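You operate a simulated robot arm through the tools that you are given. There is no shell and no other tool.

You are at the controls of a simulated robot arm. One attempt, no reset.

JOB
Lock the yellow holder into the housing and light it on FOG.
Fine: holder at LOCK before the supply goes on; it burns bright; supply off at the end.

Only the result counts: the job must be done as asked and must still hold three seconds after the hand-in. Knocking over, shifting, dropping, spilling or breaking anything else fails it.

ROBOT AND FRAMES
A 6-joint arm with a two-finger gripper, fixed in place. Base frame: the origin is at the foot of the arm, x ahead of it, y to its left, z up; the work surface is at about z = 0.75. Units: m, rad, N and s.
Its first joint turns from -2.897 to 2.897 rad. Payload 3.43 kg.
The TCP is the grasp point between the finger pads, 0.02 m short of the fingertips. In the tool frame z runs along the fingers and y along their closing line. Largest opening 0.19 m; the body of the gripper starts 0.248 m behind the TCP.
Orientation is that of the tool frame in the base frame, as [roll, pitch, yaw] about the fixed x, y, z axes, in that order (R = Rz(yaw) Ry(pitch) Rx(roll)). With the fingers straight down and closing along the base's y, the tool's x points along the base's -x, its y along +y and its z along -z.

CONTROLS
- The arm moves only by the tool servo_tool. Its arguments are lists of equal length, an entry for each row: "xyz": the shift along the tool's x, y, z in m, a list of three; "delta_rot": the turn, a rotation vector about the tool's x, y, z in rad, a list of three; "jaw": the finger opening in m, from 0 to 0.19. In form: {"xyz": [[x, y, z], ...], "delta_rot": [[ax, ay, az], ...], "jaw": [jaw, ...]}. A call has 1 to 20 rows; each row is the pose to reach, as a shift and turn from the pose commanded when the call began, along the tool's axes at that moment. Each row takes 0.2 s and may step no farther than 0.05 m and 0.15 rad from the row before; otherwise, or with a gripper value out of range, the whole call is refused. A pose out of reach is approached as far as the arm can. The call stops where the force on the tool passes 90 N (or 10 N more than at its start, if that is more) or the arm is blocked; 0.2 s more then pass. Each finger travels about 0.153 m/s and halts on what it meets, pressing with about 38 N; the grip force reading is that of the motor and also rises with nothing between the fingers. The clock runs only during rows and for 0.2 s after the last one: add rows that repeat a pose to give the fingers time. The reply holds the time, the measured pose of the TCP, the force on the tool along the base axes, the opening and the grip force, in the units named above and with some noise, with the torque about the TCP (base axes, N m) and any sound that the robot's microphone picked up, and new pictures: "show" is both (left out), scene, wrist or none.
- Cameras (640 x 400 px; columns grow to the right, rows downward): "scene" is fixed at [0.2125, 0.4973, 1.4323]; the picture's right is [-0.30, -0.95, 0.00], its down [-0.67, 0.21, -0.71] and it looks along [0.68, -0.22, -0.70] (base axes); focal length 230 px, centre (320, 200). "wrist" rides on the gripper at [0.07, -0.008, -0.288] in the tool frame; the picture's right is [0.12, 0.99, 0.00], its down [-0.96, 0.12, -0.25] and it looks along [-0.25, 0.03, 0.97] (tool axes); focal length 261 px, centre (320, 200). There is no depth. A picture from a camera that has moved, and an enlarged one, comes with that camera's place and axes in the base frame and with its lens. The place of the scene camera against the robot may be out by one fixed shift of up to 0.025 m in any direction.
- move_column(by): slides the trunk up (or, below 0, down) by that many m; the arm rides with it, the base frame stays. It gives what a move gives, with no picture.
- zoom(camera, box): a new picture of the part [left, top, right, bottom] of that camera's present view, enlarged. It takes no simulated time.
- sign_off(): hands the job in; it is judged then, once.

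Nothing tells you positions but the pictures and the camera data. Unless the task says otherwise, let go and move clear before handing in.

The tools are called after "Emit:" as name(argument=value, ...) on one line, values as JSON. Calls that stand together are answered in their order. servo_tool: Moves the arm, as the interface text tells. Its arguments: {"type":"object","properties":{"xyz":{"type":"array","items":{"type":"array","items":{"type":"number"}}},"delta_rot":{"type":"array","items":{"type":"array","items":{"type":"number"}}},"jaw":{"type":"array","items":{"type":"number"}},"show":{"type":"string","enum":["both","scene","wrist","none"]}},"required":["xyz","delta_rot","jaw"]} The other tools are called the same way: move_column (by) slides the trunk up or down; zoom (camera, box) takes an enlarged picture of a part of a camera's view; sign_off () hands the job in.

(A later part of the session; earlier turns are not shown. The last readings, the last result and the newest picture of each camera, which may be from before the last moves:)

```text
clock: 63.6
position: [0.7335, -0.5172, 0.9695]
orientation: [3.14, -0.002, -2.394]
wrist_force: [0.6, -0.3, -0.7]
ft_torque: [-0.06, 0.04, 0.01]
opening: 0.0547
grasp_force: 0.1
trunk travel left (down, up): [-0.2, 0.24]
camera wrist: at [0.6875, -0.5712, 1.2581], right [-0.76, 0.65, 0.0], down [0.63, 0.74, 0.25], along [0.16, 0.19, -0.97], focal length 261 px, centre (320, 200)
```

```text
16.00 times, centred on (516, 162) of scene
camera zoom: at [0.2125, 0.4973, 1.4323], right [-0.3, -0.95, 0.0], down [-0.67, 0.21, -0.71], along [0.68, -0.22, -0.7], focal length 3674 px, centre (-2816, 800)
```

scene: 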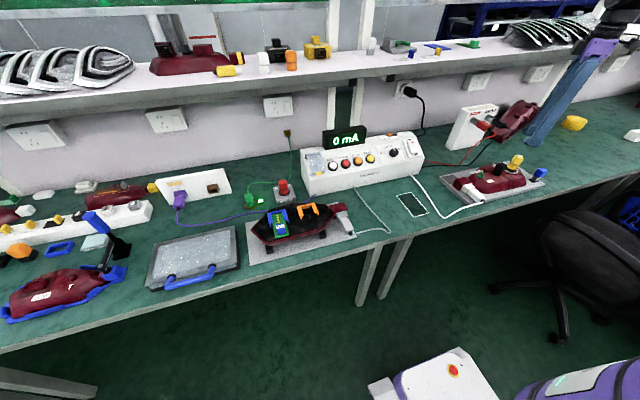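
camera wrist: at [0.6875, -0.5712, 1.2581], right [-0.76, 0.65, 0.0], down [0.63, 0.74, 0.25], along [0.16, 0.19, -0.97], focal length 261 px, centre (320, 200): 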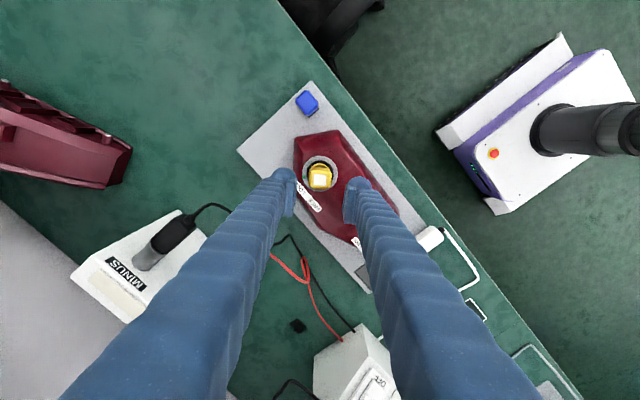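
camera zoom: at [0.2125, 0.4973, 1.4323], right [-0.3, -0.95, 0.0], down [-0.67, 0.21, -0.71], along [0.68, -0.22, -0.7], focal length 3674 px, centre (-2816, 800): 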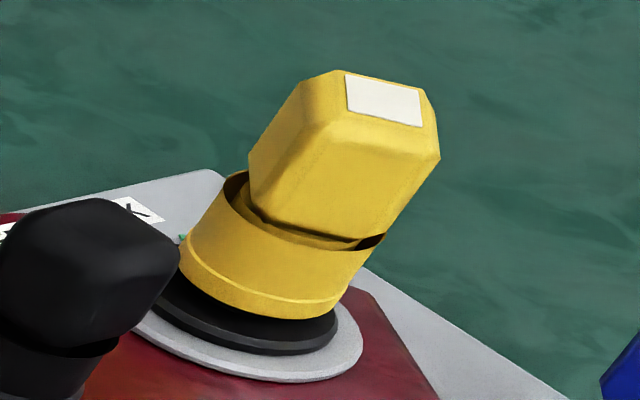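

The holder rests upright on the stub. I'll turn back to square and tilt the camera to a low viewpoint to see the gap between sleeve and disc.

Emit:
servo_tool(xyz=[[0.02, 0.018, 0], [0.04, 0.037, 0], [0.06, 0.055, 0], [0.08, 0.074, 0], [0.0954, 0.0883, 0], [0.0954, 0.0883, 0], [0.0954, 0.0883, 0]], delta_rot=[[0, 0, 0.13], [0, 0, 0.26], [0, 0, 0.39], [0, 0, 0.52], [0, 0, 0.65], [0, 0, 0.747], [0, 0, 0.747]], jaw=[0.08, 0.12, 0.12, 0.12, 0.12, 0.12, 0.12], show="none")

Emit:
servo_tool(xyz=[[0, 0, 0.01], [0, 0, 0.02], [0, 0, 0.035], [0, 0, 0.05], [0, 0, 0.065], [0, 0, 0.08], [0, 0, 0.09], [0, 0, 0.1], [0, 0, 0.1]], delta_rot=[[0, -0.14, 0], [0, -0.28, 0], [0, -0.42, 0], [0, -0.56, 0], [0, -0.7, 0], [0, -0.84, 0], [0, -0.98, 0], [0, -1.1, 0], [0, -1.1, 0]], jaw=[0.12, 0.12, 0.12, 0.12, 0.12, 0.12, 0.12, 0.12, 0.12], show="wrist")

```text
clock: 65.2
position: [0.5998, -0.5173, 0.97]
orientation: [-3.14, 0.0, 3.139]
wrist_force: [0.1, -0.2, -0.2]
ft_torque: [-0.01, 0.01, 0.02]
opening: 0.1204
grasp_force: 0.1
trunk travel left (down, up): [-0.2, 0.24]
```

```text
clock: 67.2
position: [0.6099, -0.54, 0.8822]
orientation: [3.089, 1.088, 3.11]
wrist_force: [-0.8, -0.4, -0.3]
ft_torque: [0.05, -0.07, 0.12]
opening: 0.1199
grasp_force: 0.1
out of reach, approached as far as the arm can: row 8, 9
trunk travel left (down, up): [-0.2, 0.24]
camera wrist: at [0.3212, -0.5536, 0.9535], right [-0.07, 0.99, -0.08], down [0.22, 0.1, 0.97], along [0.97, 0.05, -0.23], focal length 261 px, centre (320, 200)
```

wrist: 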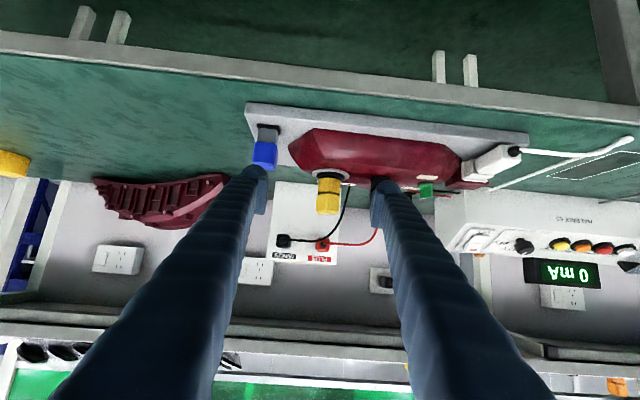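

Emit:
zoom(camera="wrist", box=[300, 160, 360, 220])

Emit:
zoom(camera="wrist", box=[312, 168, 344, 192])

```text
6.67 times, centred on (330, 190) of wrist
camera zoom: at [0.3212, -0.5536, 0.9535], right [-0.07, 0.99, -0.08], down [0.22, 0.1, 0.97], along [0.97, 0.05, -0.23], focal length 1738 px, centre (253, 267)
```

zoom: 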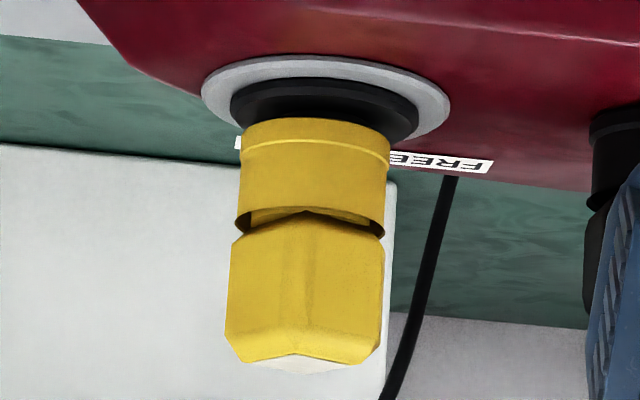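

```text
16.00 times, centred on (328, 180) of wrist
camera zoom: at [0.3212, -0.5536, 0.9535], right [-0.07, 0.99, -0.08], down [0.22, 0.1, 0.97], along [0.97, 0.05, -0.23], focal length 4170 px, centre (192, 520)
```

zoom: 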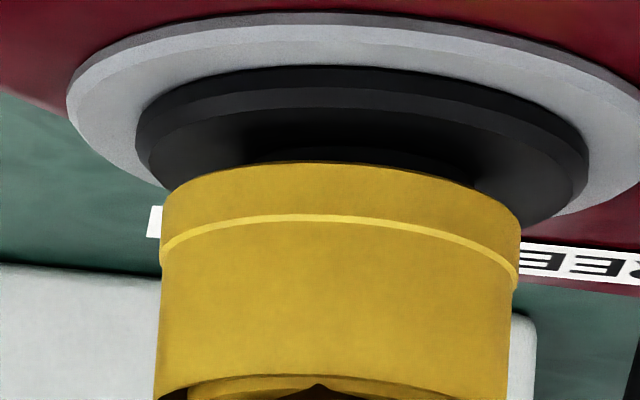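

The low view shows a real gap of about 5 mm between the sleeve lip and the disc. I'll return upright with the camera on the +y side to see whether my small turn moved the disc's white tick off FREE.

Emit:
servo_tool(xyz=[[0.0, 0, -0.02], [0.0, 0, -0.04], [0, 0, -0.06], [0, 0, -0.07], [0, 0, -0.08], [0, 0, -0.09], [0, 0, -0.1], [0, 0, -0.1], [0, 0, -0.1]], delta_rot=[[0, 0.14, 0], [0, 0.28, 0], [0, 0.42, 0], [0, 0.56, 0], [0, 0.7, 0], [0, 0.84, 0], [0, 0.98, 0], [0, 1.1, 0], [0, 1.1, 0]], jaw=[0.12, 0.12, 0.12, 0.12, 0.12, 0.12, 0.12, 0.12, 0.12], show="none")

```text
clock: 69.2
position: [0.5199, -0.5409, 0.9285]
orientation: [-3.141, -0.001, -3.141]
wrist_force: [0.5, -1.1, -0.6]
ft_torque: [0.01, 0.01, 0.0]
opening: 0.1199
grasp_force: 0.0
trunk travel left (down, up): [-0.2, 0.24]
```

Emit:
servo_tool(xyz=[[0, 0.003, -0.045], [-0.03, 0.006, -0.075], [-0.07, 0.009, -0.08], [-0.11, 0.012, -0.08], [-0.15, 0.015, -0.08], [-0.19, 0.018, -0.08], [-0.212, 0.021, -0.08], [-0.212, 0.021, -0.08]], delta_rot=[[0, 0, 0], [0, 0, 0.15], [0, 0, 0.3], [0, 0, 0.45], [0, 0, 0.6], [0, 0, 0.75], [0, 0, 0.9], [0, 0, 0.9]], jaw=[0.12, 0.12, 0.12, 0.12, 0.12, 0.12, 0.12, 0.12], show="wrist")

Emit:
zoom(camera="wrist", box=[280, 140, 360, 200])

```text
clock: 71.0
position: [0.731, -0.5192, 1.0098]
orientation: [-3.141, 0.0, 2.239]
wrist_force: [0.7, 1.1, -0.8]
ft_torque: [-0.02, 0.01, -0.04]
opening: 0.1203
grasp_force: 0.1
trunk travel left (down, up): [-0.2, 0.24]
camera wrist: at [0.6809, -0.4679, 1.2982], right [0.71, 0.71, 0.0], down [0.69, -0.68, 0.25], along [0.17, -0.17, -0.97], focal length 261 px, centre (320, 200)
```

wrist: 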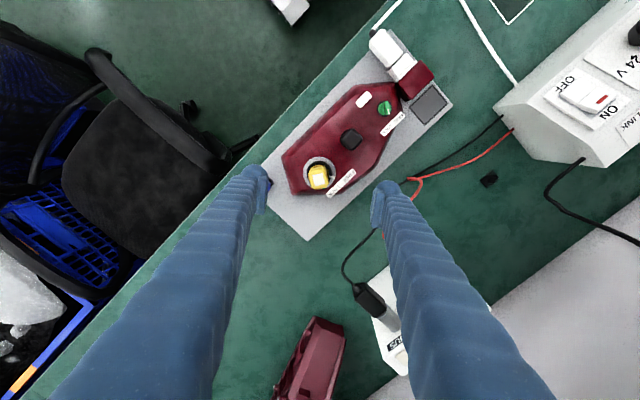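

```text
6.67 times, centred on (320, 170) of wrist
camera zoom: at [0.6809, -0.4679, 1.2982], right [0.71, 0.71, 0.0], down [0.69, -0.68, 0.25], along [0.17, -0.17, -0.97], focal length 1738 px, centre (320, 400)
```

zoom: 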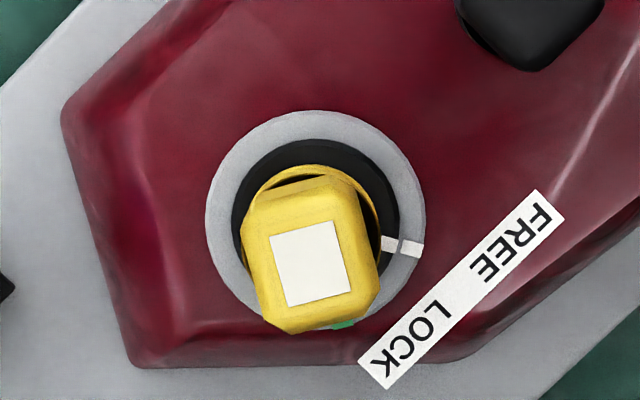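

The disc's tick is at FREE, and the block has turned by itself from about 43 back to 60 degrees since I let go, so the holder is coupled to the rotor, which springs back unless taken all the way. I'll swing the wrist back to +60 degrees to regrip and make the full turn.

Emit:
servo_tool(xyz=[[0, 0, 0], [0, 0, 0], [0, 0, 0], [0, 0, 0], [0, 0, 0], [0, 0, 0], [0, 0, 0], [0, 0, 0], [0, 0, 0], [0, 0, 0], [0, 0, 0], [0, 0, 0], [0, 0, 0], [0, 0, 0], [0, 0, 0]], delta_rot=[[0, 0, -0.14], [0, 0, -0.28], [0, 0, -0.42], [0, 0, -0.56], [0, 0, -0.7], [0, 0, -0.84], [0, 0, -0.98], [0, 0, -1.12], [0, 0, -1.26], [0, 0, -1.4], [0, 0, -1.54], [0, 0, -1.68], [0, 0, -1.82], [0, 0, -1.95], [0, 0, -1.95]], jaw=[0.1, 0.08, 0.06, 0.06, 0.06, 0.06, 0.06, 0.06, 0.06, 0.06, 0.06, 0.06, 0.06, 0.06, 0.06], show="wrist")

Emit:
zoom(camera="wrist", box=[280, 140, 360, 200])

```text
clock: 74.2
position: [0.7321, -0.5196, 1.0093]
orientation: [3.141, -0.001, -2.091]
wrist_force: [-0.7, -0.1, -0.4]
ft_torque: [-0.01, 0.0, -0.02]
opening: 0.0599
grasp_force: 0.1
trunk travel left (down, up): [-0.2, 0.24]
camera wrist: at [0.7044, -0.5839, 1.2976], right [-0.92, 0.39, 0.0], down [0.38, 0.89, 0.25], along [0.1, 0.23, -0.97], focal length 261 px, centre (320, 200)
```

wrist: 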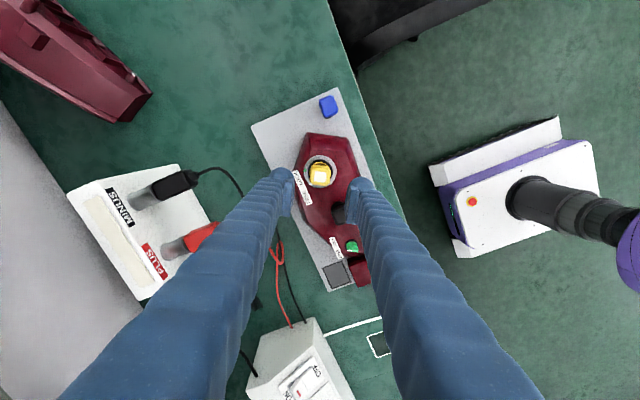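

```text
6.67 times, centred on (320, 170) of wrist
camera zoom: at [0.7044, -0.5839, 1.2976], right [-0.92, 0.39, 0.0], down [0.38, 0.89, 0.25], along [0.1, 0.23, -0.97], focal length 1738 px, centre (320, 400)
```

zoom: 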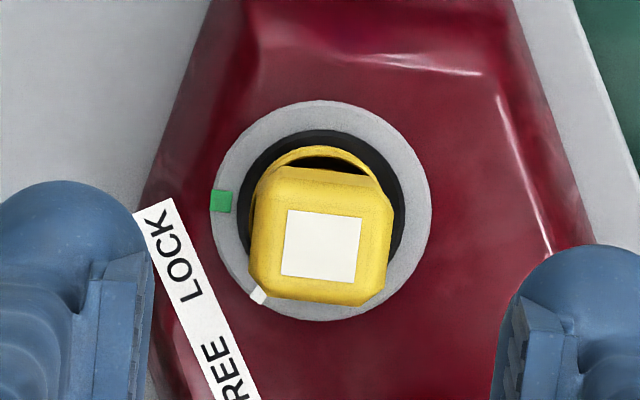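

The block is square with the tool at 60 degrees and concentric with the ring. I'll centre, descend and regrip the block.

Emit:
servo_tool(xyz=[[0.001, 0.0006, 0.04], [0.001, 0.0006, 0.08], [0.001, 0.0006, 0.115], [0.001, 0.0006, 0.135], [0.001, 0.0006, 0.137], [0.001, 0.0006, 0.137], [0.001, 0.0006, 0.137], [0.001, 0.0006, 0.137]], delta_rot=[[0, 0, 0], [0, 0, 0], [0, 0, 0], [0, 0, 0], [0, 0, 0], [0, 0, 0], [0, 0, 0], [0, 0, 0]], jaw=[0.06, 0.06, 0.06, 0.06, 0.06, 0.02, 0.02, 0.02], show="wrist")

Emit:
zoom(camera="wrist", box=[280, 150, 360, 215])

Emit:
zoom(camera="scene", box=[496, 145, 536, 175])

```text
clock: 76.0
position: [0.7313, -0.5198, 0.8723]
orientation: [3.142, 0.0, -2.092]
wrist_force: [4.1, -2.4, 1.9]
ft_torque: [-0.06, -0.08, -0.02]
opening: 0.0321
grasp_force: 38.2
trunk travel left (down, up): [-0.2, 0.24]
camera wrist: at [0.7039, -0.5842, 1.1613], right [-0.92, 0.39, 0.0], down [0.38, 0.89, 0.25], along [0.1, 0.23, -0.97], focal length 261 px, centre (320, 200)
```

wrist: 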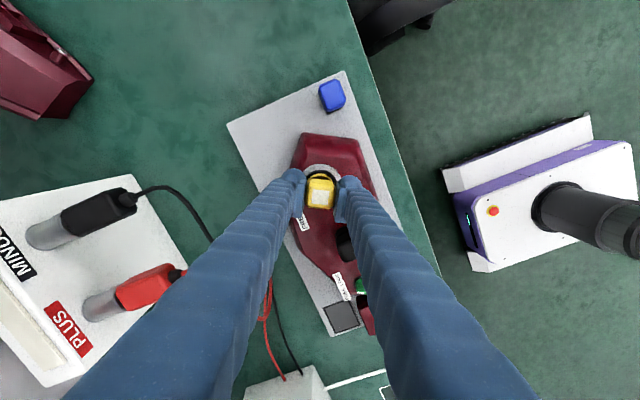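

```text
6.15 times, centred on (320, 182) of wrist
camera zoom: at [0.7039, -0.5842, 1.1613], right [-0.92, 0.39, 0.0], down [0.38, 0.89, 0.25], along [0.1, 0.23, -0.97], focal length 1604 px, centre (320, 308)
```

zoom: 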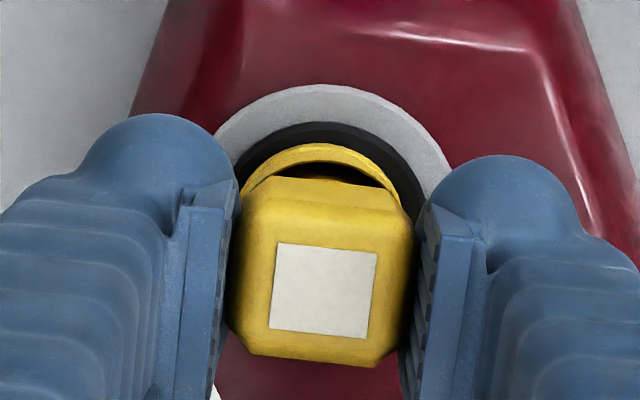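

```text
13.33 times, centred on (516, 160) of scene
camera zoom: at [0.2125, 0.4973, 1.4323], right [-0.3, -0.95, 0.0], down [-0.67, 0.21, -0.71], along [0.68, -0.22, -0.7], focal length 3062 px, centre (-2293, 733)
```

zoom: 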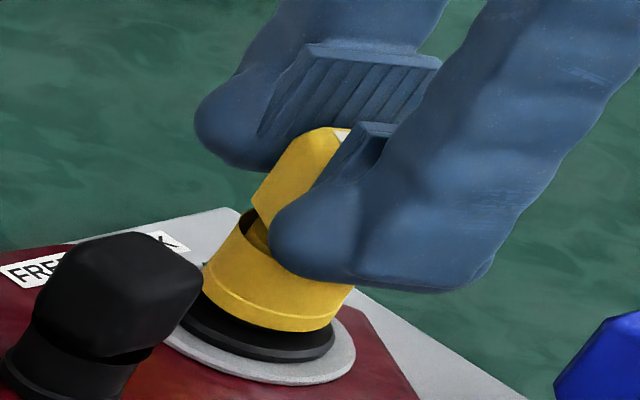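

I'm gripping the holder at 60 degrees again. Before turning I'll compare its seat with the red fuse's seat at the same scale.

Emit:
zoom(camera="scene", box=[505, 160, 525, 173])

Emit:
zoom(camera="scene", box=[274, 184, 296, 198])

```text
16.00 times, centred on (515, 166) of scene
camera zoom: at [0.2125, 0.4973, 1.4323], right [-0.3, -0.95, 0.0], down [-0.67, 0.21, -0.71], along [0.68, -0.22, -0.7], focal length 3674 px, centre (-2800, 736)
```

zoom: 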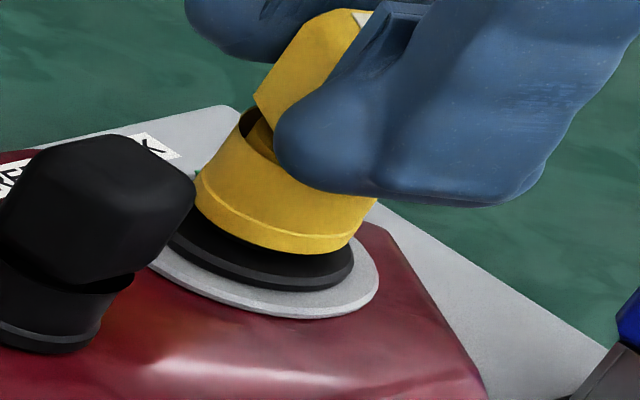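

```text
16.00 times, centred on (285, 191) of scene
camera zoom: at [0.2125, 0.4973, 1.4323], right [-0.3, -0.95, 0.0], down [-0.67, 0.21, -0.71], along [0.68, -0.22, -0.7], focal length 3674 px, centre (880, 344)
```

zoom: 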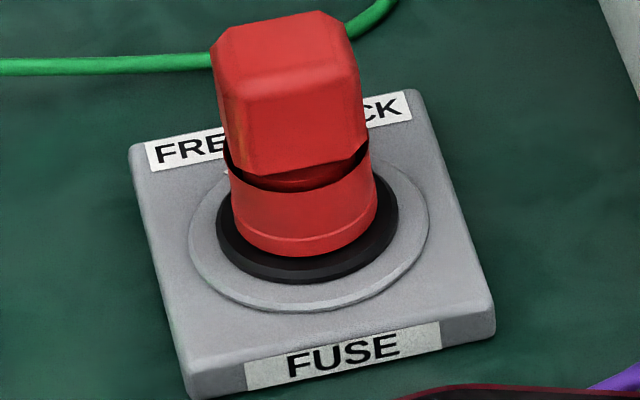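

The yellow sleeve sits about 4 mm higher than the locked red one, which fits a bayonet that draws down as it turns. I'll press lightly and make the full 60 degree turn clockwise, then check.

Emit:
servo_tool(xyz=[[0, 0, 0.002], [0, 0, 0.002], [0, 0, 0.002], [0, 0, 0.002], [0, 0, 0.002], [0, 0, 0.002], [0, 0, 0.002], [0, 0, 0.002], [0, 0, 0.002], [0, 0, 0.002], [0, 0, 0.002]], delta_rot=[[0, 0, 0], [0, 0, 0.12], [0, 0, 0.24], [0, 0, 0.36], [0, 0, 0.48], [0, 0, 0.6], [0, 0, 0.72], [0, 0, 0.84], [0, 0, 0.96], [0, 0, 1.06], [0, 0, 1.06]], jaw=[0.02, 0.02, 0.02, 0.02, 0.02, 0.02, 0.02, 0.02, 0.02, 0.02, 0.02], show="both")

Emit:
zoom(camera="scene", box=[505, 160, 525, 173])

Emit:
zoom(camera="wrist", box=[280, 150, 360, 215])

```text
clock: 78.4
position: [0.7305, -0.5201, 0.8715]
orientation: [-3.139, 0.001, 3.13]
wrist_force: [16.5, -15.9, 33.2]
ft_torque: [-0.24, -0.25, 0.25]
opening: 0.0322
grasp_force: 37.7
trunk travel left (down, up): [-0.2, 0.24]
camera wrist: at [0.66, -0.5269, 1.1599], right [-0.11, 0.99, 0.0], down [0.96, 0.1, 0.25], along [0.25, 0.02, -0.97], focal length 261 px, centre (320, 200)
```

scene: 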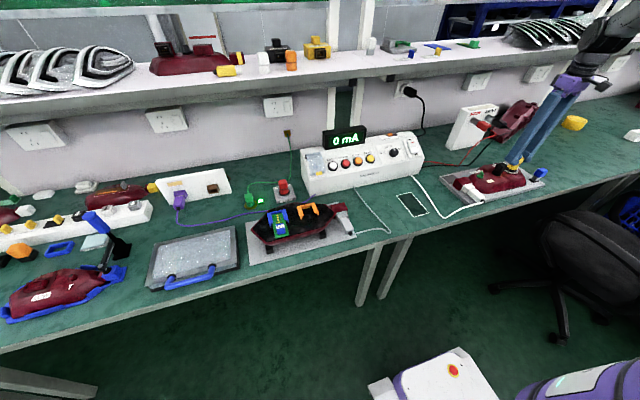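
wrist: 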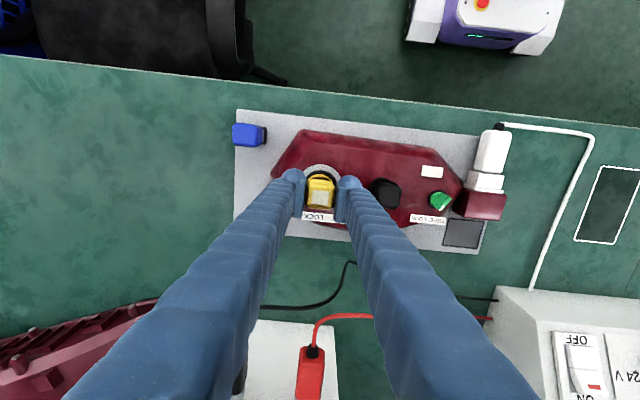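

```text
16.00 times, centred on (515, 166) of scene
camera zoom: at [0.2125, 0.4973, 1.4323], right [-0.3, -0.95, 0.0], down [-0.67, 0.21, -0.71], along [0.68, -0.22, -0.7], focal length 3674 px, centre (-2800, 736)
```

zoom: 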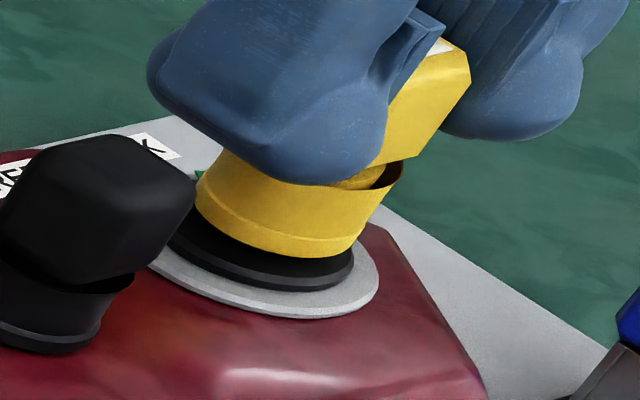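

```text
6.15 times, centred on (320, 182) of wrist
camera zoom: at [0.66, -0.5269, 1.1599], right [-0.11, 0.99, 0.0], down [0.96, 0.1, 0.25], along [0.25, 0.02, -0.97], focal length 1604 px, centre (320, 308)
```

zoom: 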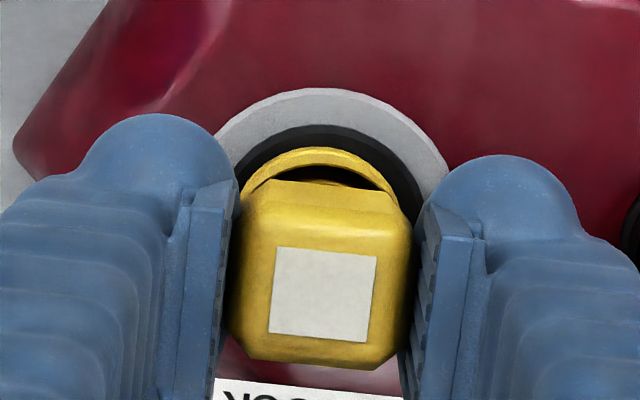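

The full turn gave some end torque but no click was heard. I'll release, rise and turn the camera to the side to see where the disc's tick is now.

Emit:
servo_tool(xyz=[[0, 0, -0.003], [0, 0, -0.003], [0, 0, -0.003], [0, 0, -0.03], [0, 0, -0.07], [0, 0, -0.11], [0, 0, -0.11], [0, 0, -0.11], [0, 0, -0.11], [0, 0, -0.11], [0, 0, -0.11], [0, 0, -0.11]], delta_rot=[[0, 0, 0], [0, 0, 0], [0, 0, 0], [0, 0, 0], [0, 0, -0.1], [0, 0, -0.24], [0, 0, -0.38], [0, 0, -0.52], [0, 0, -0.66], [0, 0, -0.8], [0, 0, -0.94], [0, 0, -1.06]], jaw=[0.02, 0.045, 0.06, 0.06, 0.06, 0.06, 0.06, 0.06, 0.06, 0.06, 0.06, 0.06], show="wrist")

Emit:
zoom(camera="wrist", box=[280, 140, 360, 200])

```text
clock: 81.0
position: [0.7307, -0.5194, 0.9794]
orientation: [3.139, -0.001, -2.091]
wrist_force: [0.6, 0.9, 0.6]
ft_torque: [0.03, 0.01, 0.0]
opening: 0.0598
grasp_force: 0.0
trunk travel left (down, up): [-0.2, 0.24]
camera wrist: at [0.7041, -0.584, 1.2689], right [-0.92, 0.39, 0.0], down [0.38, 0.89, 0.25], along [0.1, 0.23, -0.97], focal length 261 px, centre (320, 200)
```

wrist: 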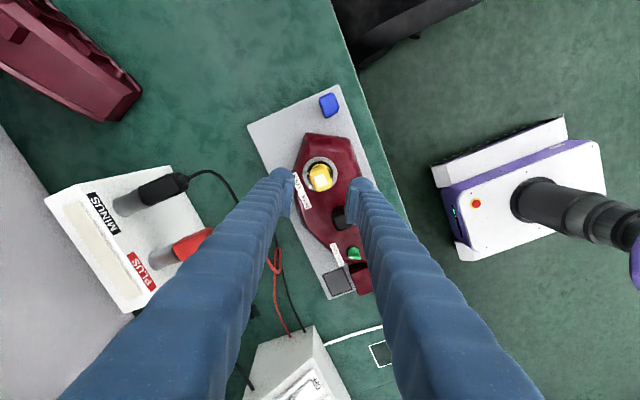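

```text
6.67 times, centred on (320, 170) of wrist
camera zoom: at [0.7041, -0.584, 1.2689], right [-0.92, 0.39, 0.0], down [0.38, 0.89, 0.25], along [0.1, 0.23, -0.97], focal length 1738 px, centre (320, 400)
```

zoom: 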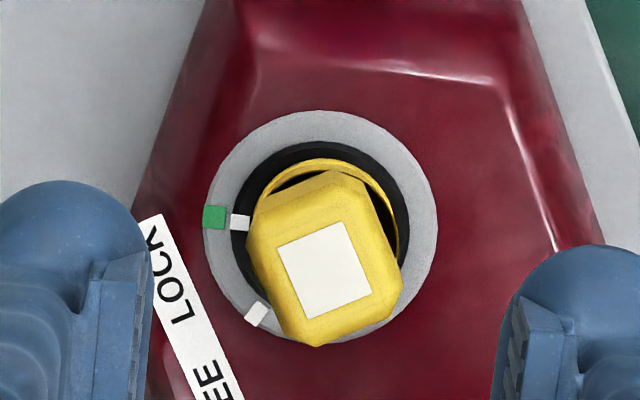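

The disc's white tick now sits at the green LOCK mark and the block is square. I'll wait a few seconds to see that it holds there and doesn't spring back.

Emit:
servo_tool(xyz=[[0, 0, 0], [0, 0, 0], [0, 0, 0], [0, 0, 0], [0, 0, 0], [0, 0, 0], [0, 0, 0], [0, 0, 0], [0, 0, 0], [0, 0, 0], [0, 0, 0], [0, 0, 0], [0, 0, 0], [0, 0, 0], [0, 0, 0], [0, 0, 0], [0, 0, 0], [0, 0, 0], [0, 0, 0], [0, 0, 0]], delta_rot=[[0, 0, 0], [0, 0, 0], [0, 0, 0], [0, 0, 0], [0, 0, 0], [0, 0, 0], [0, 0, 0], [0, 0, 0], [0, 0, 0], [0, 0, 0], [0, 0, 0], [0, 0, 0], [0, 0, 0], [0, 0, 0], [0, 0, 0], [0, 0, 0], [0, 0, 0], [0, 0, 0], [0, 0, 0], [0, 0, 0]], jaw=[0.06, 0.06, 0.06, 0.06, 0.06, 0.06, 0.06, 0.06, 0.06, 0.06, 0.06, 0.06, 0.06, 0.06, 0.06, 0.06, 0.06, 0.06, 0.06, 0.06], show="none")

Emit:
zoom(camera="wrist", box=[280, 140, 360, 200])

Emit:
zoom(camera="scene", box=[500, 155, 530, 175])

```text
clock: 85.2
position: [0.7322, -0.519, 0.9803]
orientation: [3.142, 0.0, -2.091]
wrist_force: [0.0, 0.2, 0.3]
ft_torque: [0.04, 0.0, 0.03]
opening: 0.06
grasp_force: 0.0
trunk travel left (down, up): [-0.2, 0.24]
```

```text
6.67 times, centred on (320, 170) of wrist
camera zoom: at [0.7039, -0.5841, 1.2689], right [-0.92, 0.39, 0.0], down [0.38, 0.89, 0.25], along [0.1, 0.23, -0.97], focal length 1738 px, centre (320, 400)
```

zoom: 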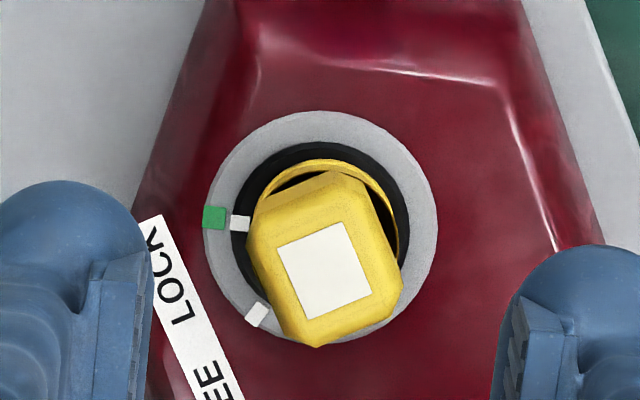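

```text
16.00 times, centred on (515, 165) of scene
camera zoom: at [0.2125, 0.4973, 1.4323], right [-0.3, -0.95, 0.0], down [-0.67, 0.21, -0.71], along [0.68, -0.22, -0.7], focal length 3674 px, centre (-2800, 760)
```

zoom: 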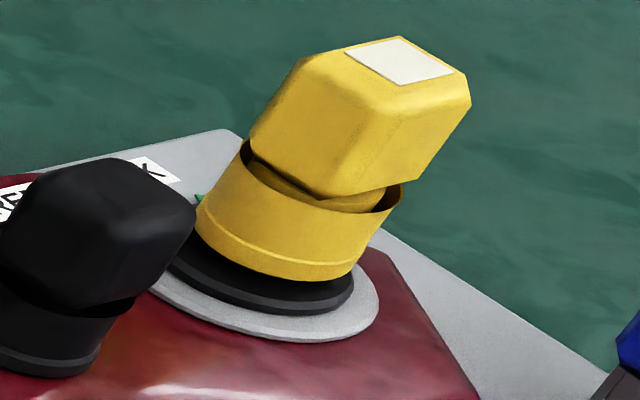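

It stays at LOCK. I'll test that it is really captured: regrip square and pull up gently by a few millimetres.

Emit:
servo_tool(xyz=[[0.0009, 0.0012, 0], [0.0009, 0.0012, 0], [0.0009, 0.0012, 0], [0.0009, 0.0012, 0], [0.0009, 0.0012, 0], [0.0009, 0.0012, 0], [0.0009, 0.0012, 0], [0.0009, 0.0012, 0.0], [0.0009, 0.0012, 0.04], [0.0009, 0.0012, 0.08], [0.0009, 0.0012, 0.105], [0.0009, 0.0012, 0.108], [0.0009, 0.0012, 0.108], [0.0009, 0.0012, 0.108], [0.0009, 0.0012, 0.108]], delta_rot=[[0, 0, 0.13], [0, 0, 0.26], [0, 0, 0.39], [0, 0, 0.52], [0, 0, 0.65], [0, 0, 0.78], [0, 0, 0.91], [0, 0, 1.05], [0, 0, 1.05], [0, 0, 1.05], [0, 0, 1.05], [0, 0, 1.05], [0, 0, 1.05], [0, 0, 1.05], [0, 0, 1.05]], jaw=[0.06, 0.06, 0.06, 0.06, 0.06, 0.06, 0.06, 0.06, 0.06, 0.06, 0.06, 0.06, 0.02, 0.02, 0.02], show="wrist")

Emit:
zoom(camera="wrist", box=[280, 150, 360, 215])

```text
clock: 88.4
position: [0.7289, -0.5216, 0.8713]
orientation: [3.141, 0.0, -3.142]
wrist_force: [-0.6, -12.9, -1.9]
ft_torque: [-0.26, 0.0, -0.01]
opening: 0.0324
grasp_force: 37.4
trunk travel left (down, up): [-0.2, 0.24]
camera wrist: at [0.6584, -0.5281, 1.1607], right [-0.12, 0.99, 0.0], down [0.96, 0.12, 0.25], along [0.25, 0.03, -0.97], focal length 261 px, centre (320, 200)
```

wrist: 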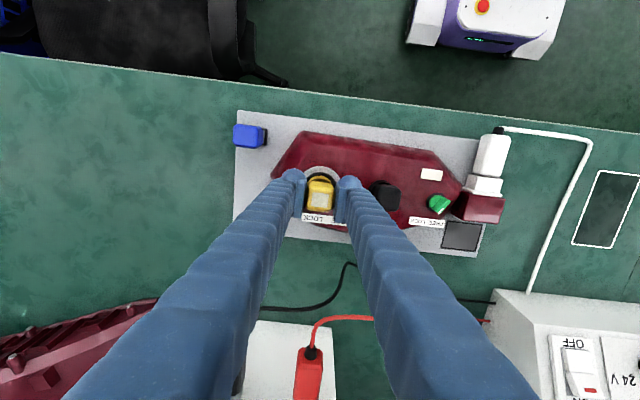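

```text
6.15 times, centred on (320, 182) of wrist
camera zoom: at [0.6584, -0.5281, 1.1607], right [-0.12, 0.99, 0.0], down [0.96, 0.12, 0.25], along [0.25, 0.03, -0.97], focal length 1604 px, centre (320, 308)
```

zoom: 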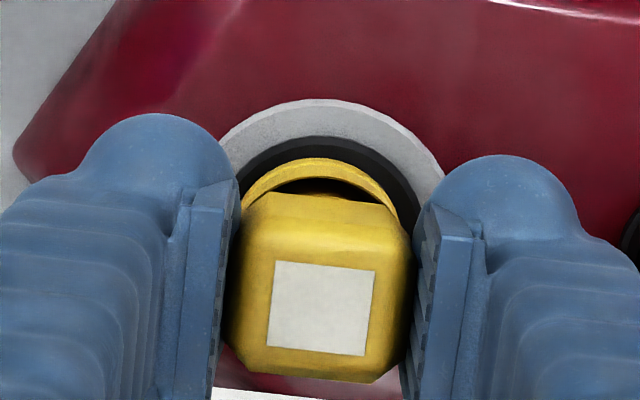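

The holder resists sideways, so it is held. I'll now pull up 3 mm gently as a check.

Emit:
servo_tool(xyz=[[0, 0, -0.0015], [0, 0, -0.0025], [0, 0, -0.0025]], delta_rot=[[0, 0, 0], [0, 0, 0], [0, 0, 0]], jaw=[0.02, 0.02, 0.02], show="none")

Emit:
zoom(camera="scene", box=[505, 160, 525, 173])

```text
clock: 89.2
position: [0.7291, -0.5197, 0.8724]
orientation: [3.14, -0.003, -3.141]
wrist_force: [-0.5, -13.2, -20.9]
ft_torque: [-0.21, -0.19, 0.03]
opening: 0.0321
grasp_force: 38.1
trunk travel left (down, up): [-0.2, 0.24]
```

```text
16.00 times, centred on (515, 166) of scene
camera zoom: at [0.2125, 0.4973, 1.4323], right [-0.3, -0.95, 0.0], down [-0.67, 0.21, -0.71], along [0.68, -0.22, -0.7], focal length 3674 px, centre (-2800, 736)
```

zoom: 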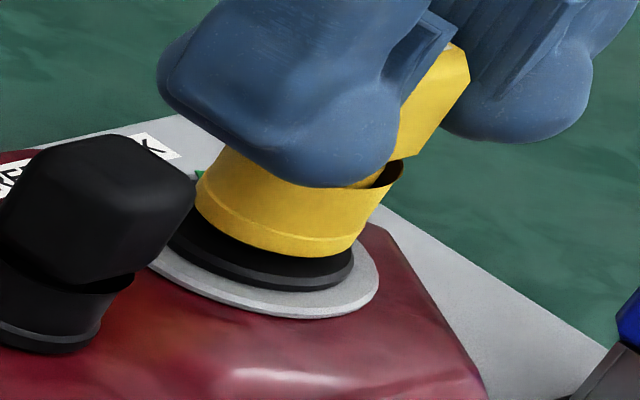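

The holder is captured at LOCK: a 20 N pull moved nothing. I'll relax, open and rise, then verify the tick once more and study the console.

Emit:
servo_tool(xyz=[[0, 0, 0.0025], [0, 0, 0.0025], [0, 0, 0.0025], [0, 0, 0.0], [0, 0, -0.04], [0, 0, -0.08], [0, 0, -0.12], [0, 0, -0.12]], delta_rot=[[0, 0, 0], [0, 0, 0], [0, 0, 0], [0, 0, 0], [0, 0, 0], [0, 0, 0], [0, 0, 0], [0, 0, 0]], jaw=[0.02, 0.045, 0.06, 0.06, 0.06, 0.06, 0.06, 0.06], show="none")

Emit:
servo_tool(xyz=[[0, 0.045, -0.02], [-0.005, 0.09, -0.04], [-0.01, 0.135, -0.06], [-0.015, 0.18, -0.06], [-0.02, 0.225, -0.06], [-0.025, 0.27, -0.06], [-0.03, 0.315, -0.06], [-0.035, 0.36, -0.06], [-0.04, 0.405, -0.06], [-0.045, 0.45, -0.06], [-0.05, 0.48, -0.06], [-0.05, 0.48, -0.06]], delta_rot=[[0, 0, 0], [0, 0, 0], [0, 0, 0], [0, 0, 0], [0, 0, 0], [0, 0, 0], [0, 0, 0], [0, 0, 0], [0, 0, 0], [0, 0, 0], [0, 0, 0], [0, 0, 0]], jaw=[0.1, 0.15, 0.19, 0.19, 0.19, 0.19, 0.19, 0.19, 0.19, 0.19, 0.19, 0.19], show="both")

Emit:
zoom(camera="wrist", box=[200, 180, 440, 330])

```text
clock: 91.0
position: [0.7281, -0.5208, 0.9928]
orientation: [-3.141, -0.003, -3.141]
wrist_force: [0.0, 0.0, -0.2]
ft_torque: [-0.06, 0.01, 0.04]
opening: 0.0602
grasp_force: 0.0
trunk travel left (down, up): [-0.2, 0.24]
```

```text
clock: 93.6
position: [0.7802, -0.039, 1.0554]
orientation: [-3.141, -0.003, -3.141]
wrist_force: [0.0, -0.2, 0.1]
ft_torque: [-0.07, 0.0, -0.01]
opening: 0.1898
grasp_force: 0.0
trunk travel left (down, up): [-0.2, 0.24]
camera wrist: at [0.7097, -0.0471, 1.3427], right [-0.12, 0.99, 0.0], down [0.96, 0.11, 0.25], along [0.24, 0.03, -0.97], focal length 261 px, centre (320, 200)
```

scene: 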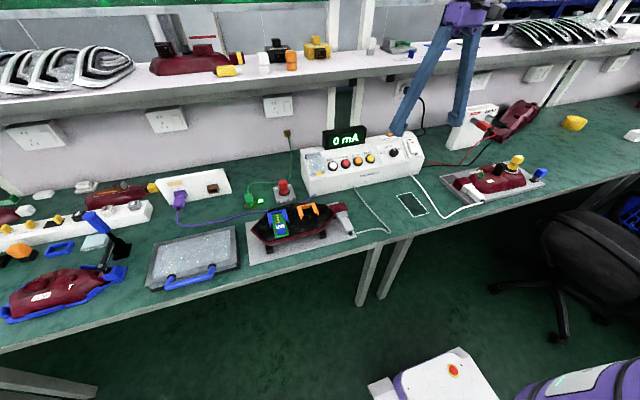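
wrist: 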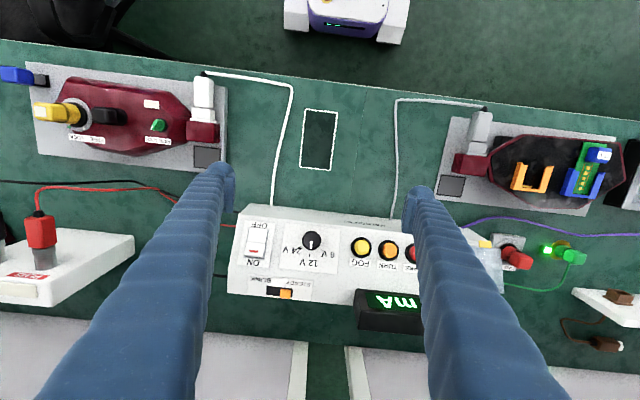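

```text
2.67 times, centred on (320, 255) of wrist
camera zoom: at [0.7097, -0.0471, 1.3427], right [-0.12, 0.99, 0.0], down [0.96, 0.11, 0.25], along [0.24, 0.03, -0.97], focal length 695 px, centre (320, 53)
```

zoom: 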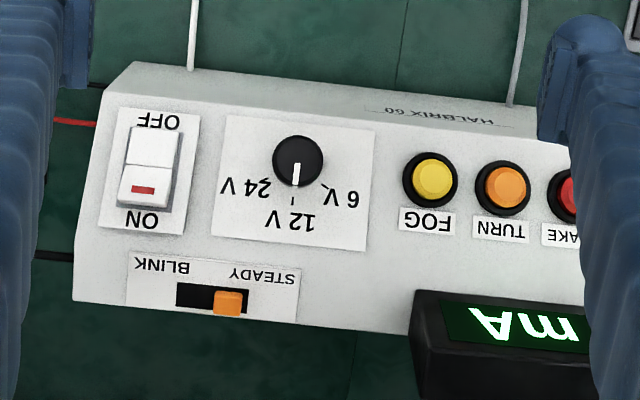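

The knob points at 12 V and the slider is at STEADY. I'll zoom on the rocker, knob, FOG button and the cover, and check the locked holder.

Emit:
zoom(camera="wrist", box=[230, 210, 310, 270])

Emit:
zoom(camera="wrist", box=[290, 220, 350, 265])

Emit:
zoom(camera="wrist", box=[340, 225, 400, 275])

Emit:
zoom(camera="wrist", box=[20, 70, 220, 170])

Emit:
zoom(camera="scene", box=[298, 145, 358, 190])

Emit:
zoom(camera="scene", box=[400, 130, 430, 165])

```text
6.67 times, centred on (270, 240) of wrist
camera zoom: at [0.7097, -0.0471, 1.3427], right [-0.12, 0.99, 0.0], down [0.96, 0.11, 0.25], along [0.24, 0.03, -0.97], focal length 1738 px, centre (653, -67)
```

zoom: 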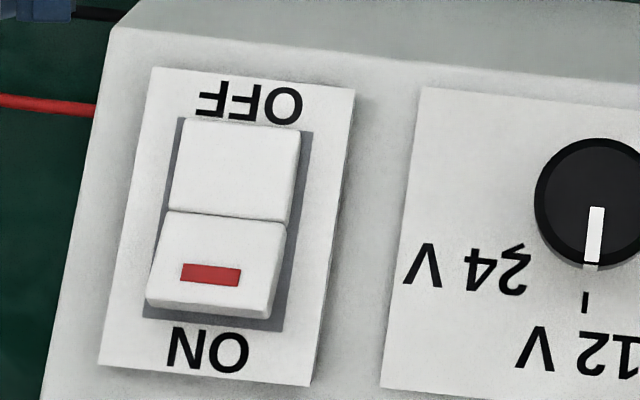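

```text
8.89 times, centred on (320, 242) of wrist
camera zoom: at [0.7097, -0.0471, 1.3427], right [-0.12, 0.99, 0.0], down [0.96, 0.11, 0.25], along [0.24, 0.03, -0.97], focal length 2317 px, centre (320, -178)
```

zoom: 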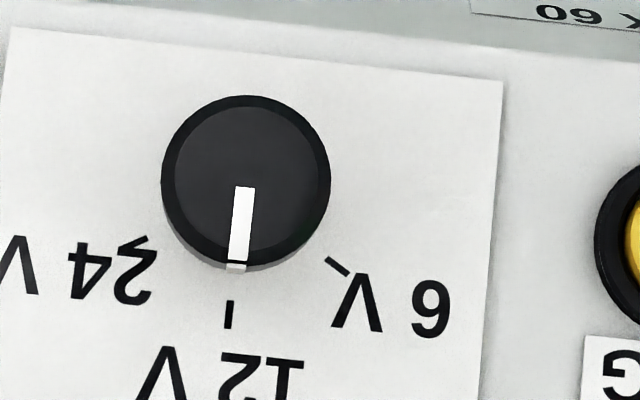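

```text
8.00 times, centred on (370, 250) of wrist
camera zoom: at [0.7097, -0.0471, 1.3427], right [-0.12, 0.99, 0.0], down [0.96, 0.11, 0.25], along [0.24, 0.03, -0.97], focal length 2085 px, centre (-80, -200)
```

zoom: 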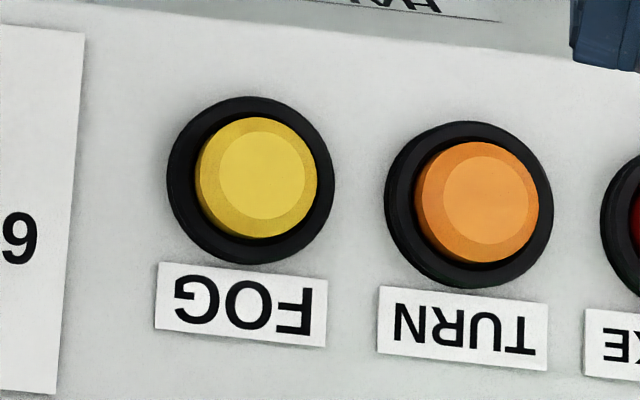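

```text
3.20 times, centred on (120, 120) of wrist
camera zoom: at [0.7097, -0.0471, 1.3427], right [-0.12, 0.99, 0.0], down [0.96, 0.11, 0.25], along [0.24, 0.03, -0.97], focal length 834 px, centre (960, 456)
```

zoom: 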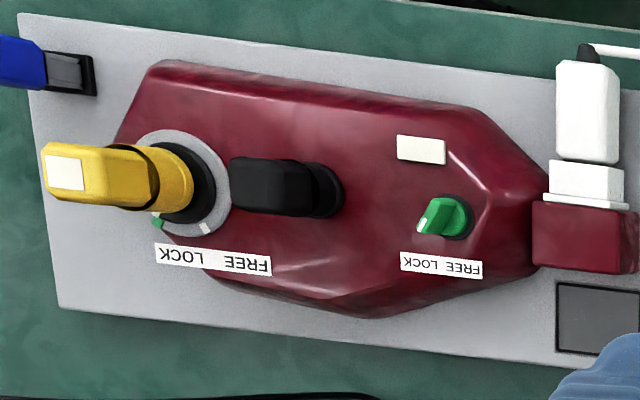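

```text
8.89 times, centred on (328, 168) of scene
camera zoom: at [0.2125, 0.4973, 1.4323], right [-0.3, -0.95, 0.0], down [-0.67, 0.21, -0.71], along [0.68, -0.22, -0.7], focal length 2041 px, centre (249, 489)
```

zoom: 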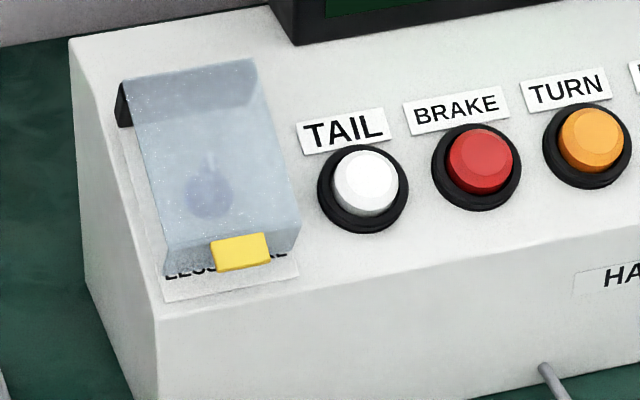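

```text
11.43 times, centred on (415, 148) of scene
camera zoom: at [0.2125, 0.4973, 1.4323], right [-0.3, -0.95, 0.0], down [-0.67, 0.21, -0.71], along [0.68, -0.22, -0.7], focal length 2624 px, centre (-766, 800)
```

zoom: 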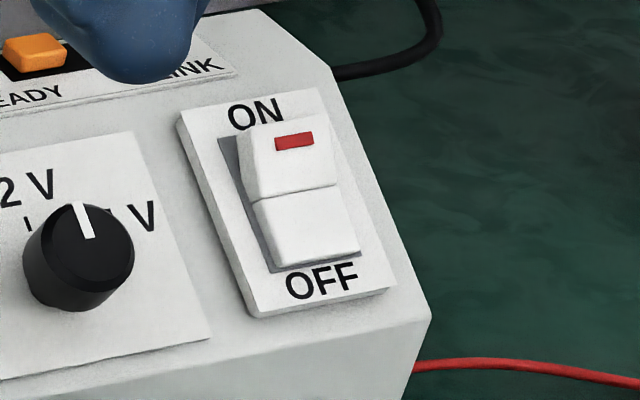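

The console reads OFF with 0 mA, the knob is at 12 V and the slider at STEADY; the holder's tick is at LOCK. I'll close the fingers and hover over the ON half of the rocker, near (0.953, -0.148).

Emit:
servo_tool(xyz=[[-0.03, -0.02, 0.01], [-0.06, -0.04, 0.02], [-0.09, -0.06, 0.035], [-0.12, -0.08, 0.05], [-0.15, -0.095, 0.065], [-0.174, -0.109, 0.08], [-0.174, -0.109, 0.095], [-0.174, -0.109, 0.095]], delta_rot=[[0, 0, 0], [0, 0, 0], [0, 0, 0], [0, 0, 0], [0, 0, 0], [0, 0, 0], [0, 0, 0], [0, 0, 0]], jaw=[0.12, 0.06, 0.0, 0.0, 0.0, 0.0, 0.0, 0.0], show="both")

Emit:
zoom(camera="scene", box=[380, 115, 440, 165])

Emit:
zoom(camera="wrist", box=[270, 150, 370, 215])

```text
clock: 95.4
position: [0.9531, -0.1463, 0.9581]
orientation: [-3.141, -0.002, -3.141]
wrist_force: [0.1, 0.1, -0.5]
ft_torque: [-0.01, -0.02, -0.02]
opening: 0.0001
grasp_force: 34.4
trunk travel left (down, up): [-0.2, 0.24]
camera wrist: at [0.8835, -0.1551, 1.2466], right [-0.12, 0.99, 0.0], down [0.96, 0.12, 0.25], along [0.24, 0.03, -0.97], focal length 261 px, centre (320, 200)
```

scene: 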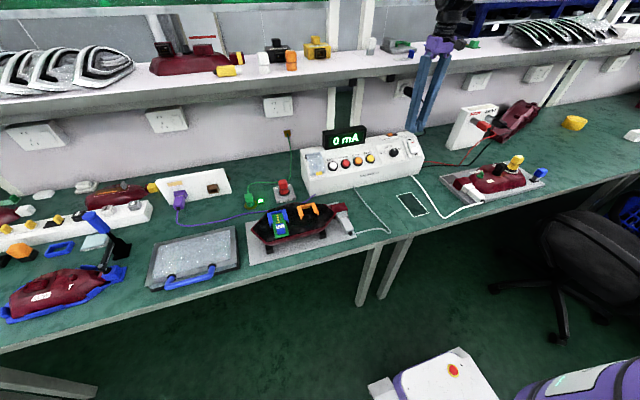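
wrist: 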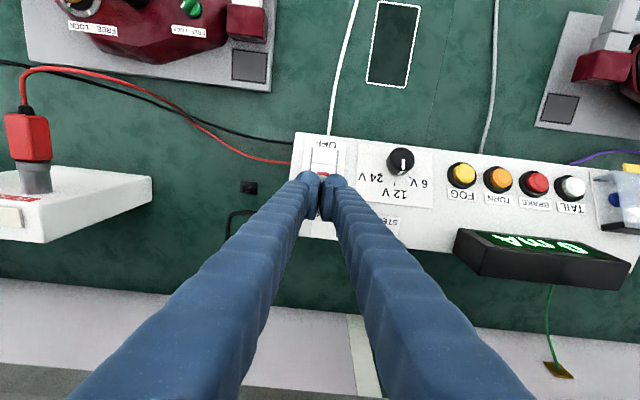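

```text
8.00 times, centred on (410, 140) of scene
camera zoom: at [0.2125, 0.4973, 1.4323], right [-0.3, -0.95, 0.0], down [-0.67, 0.21, -0.71], along [0.68, -0.22, -0.7], focal length 1837 px, centre (-400, 680)
```

zoom: 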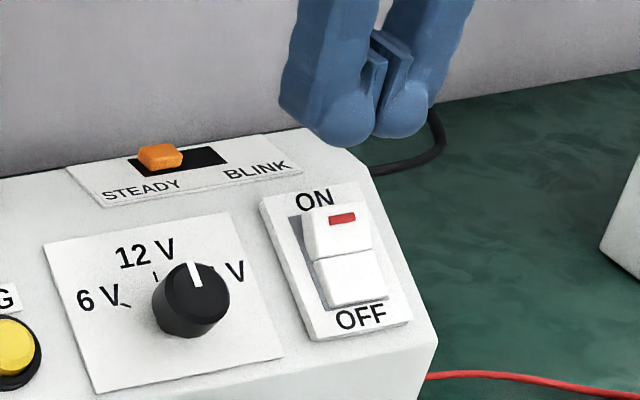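

```text
6.15 times, centred on (320, 182) of wrist
camera zoom: at [0.8835, -0.1551, 1.2466], right [-0.12, 0.99, 0.0], down [0.96, 0.12, 0.25], along [0.24, 0.03, -0.97], focal length 1604 px, centre (320, 308)
```

zoom: 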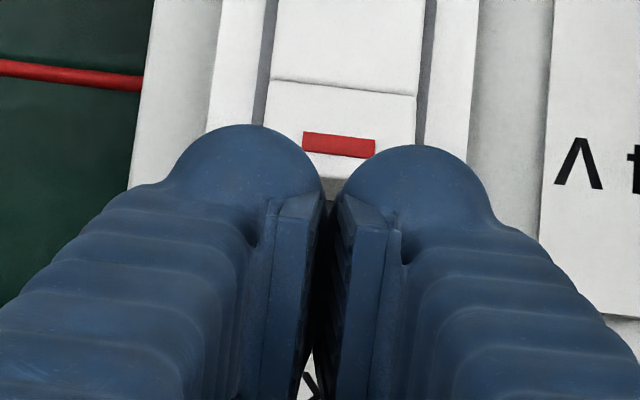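

From three views the rocker's ON half spans x about 0.923-0.941 with its top near z 0.90, so this hover position presses just its far end. I'll lower slowly until I feel it.

Emit:
servo_tool(xyz=[[0.004, 0.0025, 0.015], [0.004, 0.0025, 0.025], [0.004, 0.0025, 0.033], [0.004, 0.0025, 0.038], [0.004, 0.0025, 0.042], [0.004, 0.0025, 0.042]], delta_rot=[[0, 0, 0], [0, 0, 0], [0, 0, 0], [0, 0, 0], [0, 0, 0], [0, 0, 0]], jaw=[0, 0, 0, 0, 0, 0], show="scene")

Emit:
zoom(camera="scene", box=[380, 115, 440, 165])

```text
clock: 96.8
position: [0.9485, -0.146, 0.9147]
orientation: [3.141, -0.003, -3.141]
wrist_force: [-0.1, 0.2, -0.5]
ft_torque: [0.03, 0.02, -0.01]
opening: 0.0
grasp_force: 34.7
trunk travel left (down, up): [-0.2, 0.24]
```

scene: 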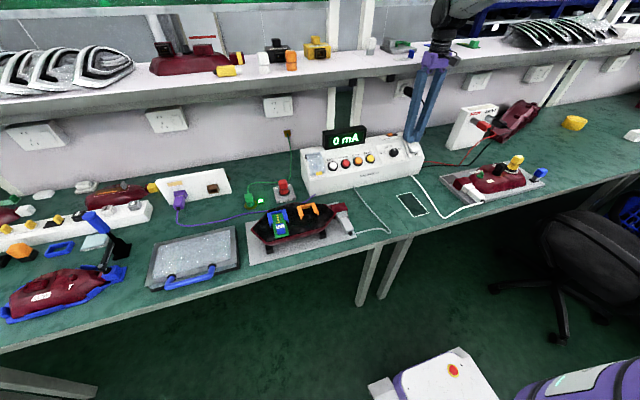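

```text
8.00 times, centred on (410, 140) of scene
camera zoom: at [0.2125, 0.4973, 1.4323], right [-0.3, -0.95, 0.0], down [-0.67, 0.21, -0.71], along [0.68, -0.22, -0.7], focal length 1837 px, centre (-400, 680)
```

zoom: 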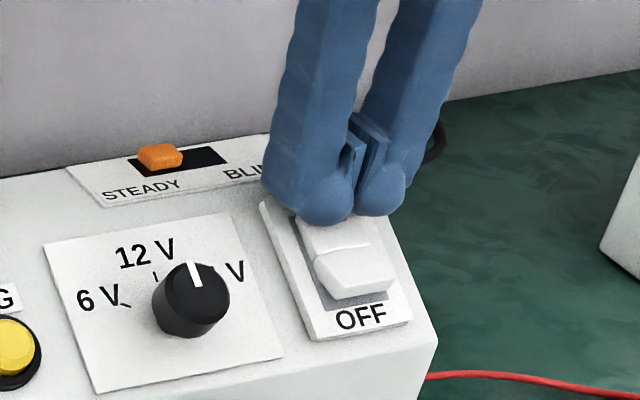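

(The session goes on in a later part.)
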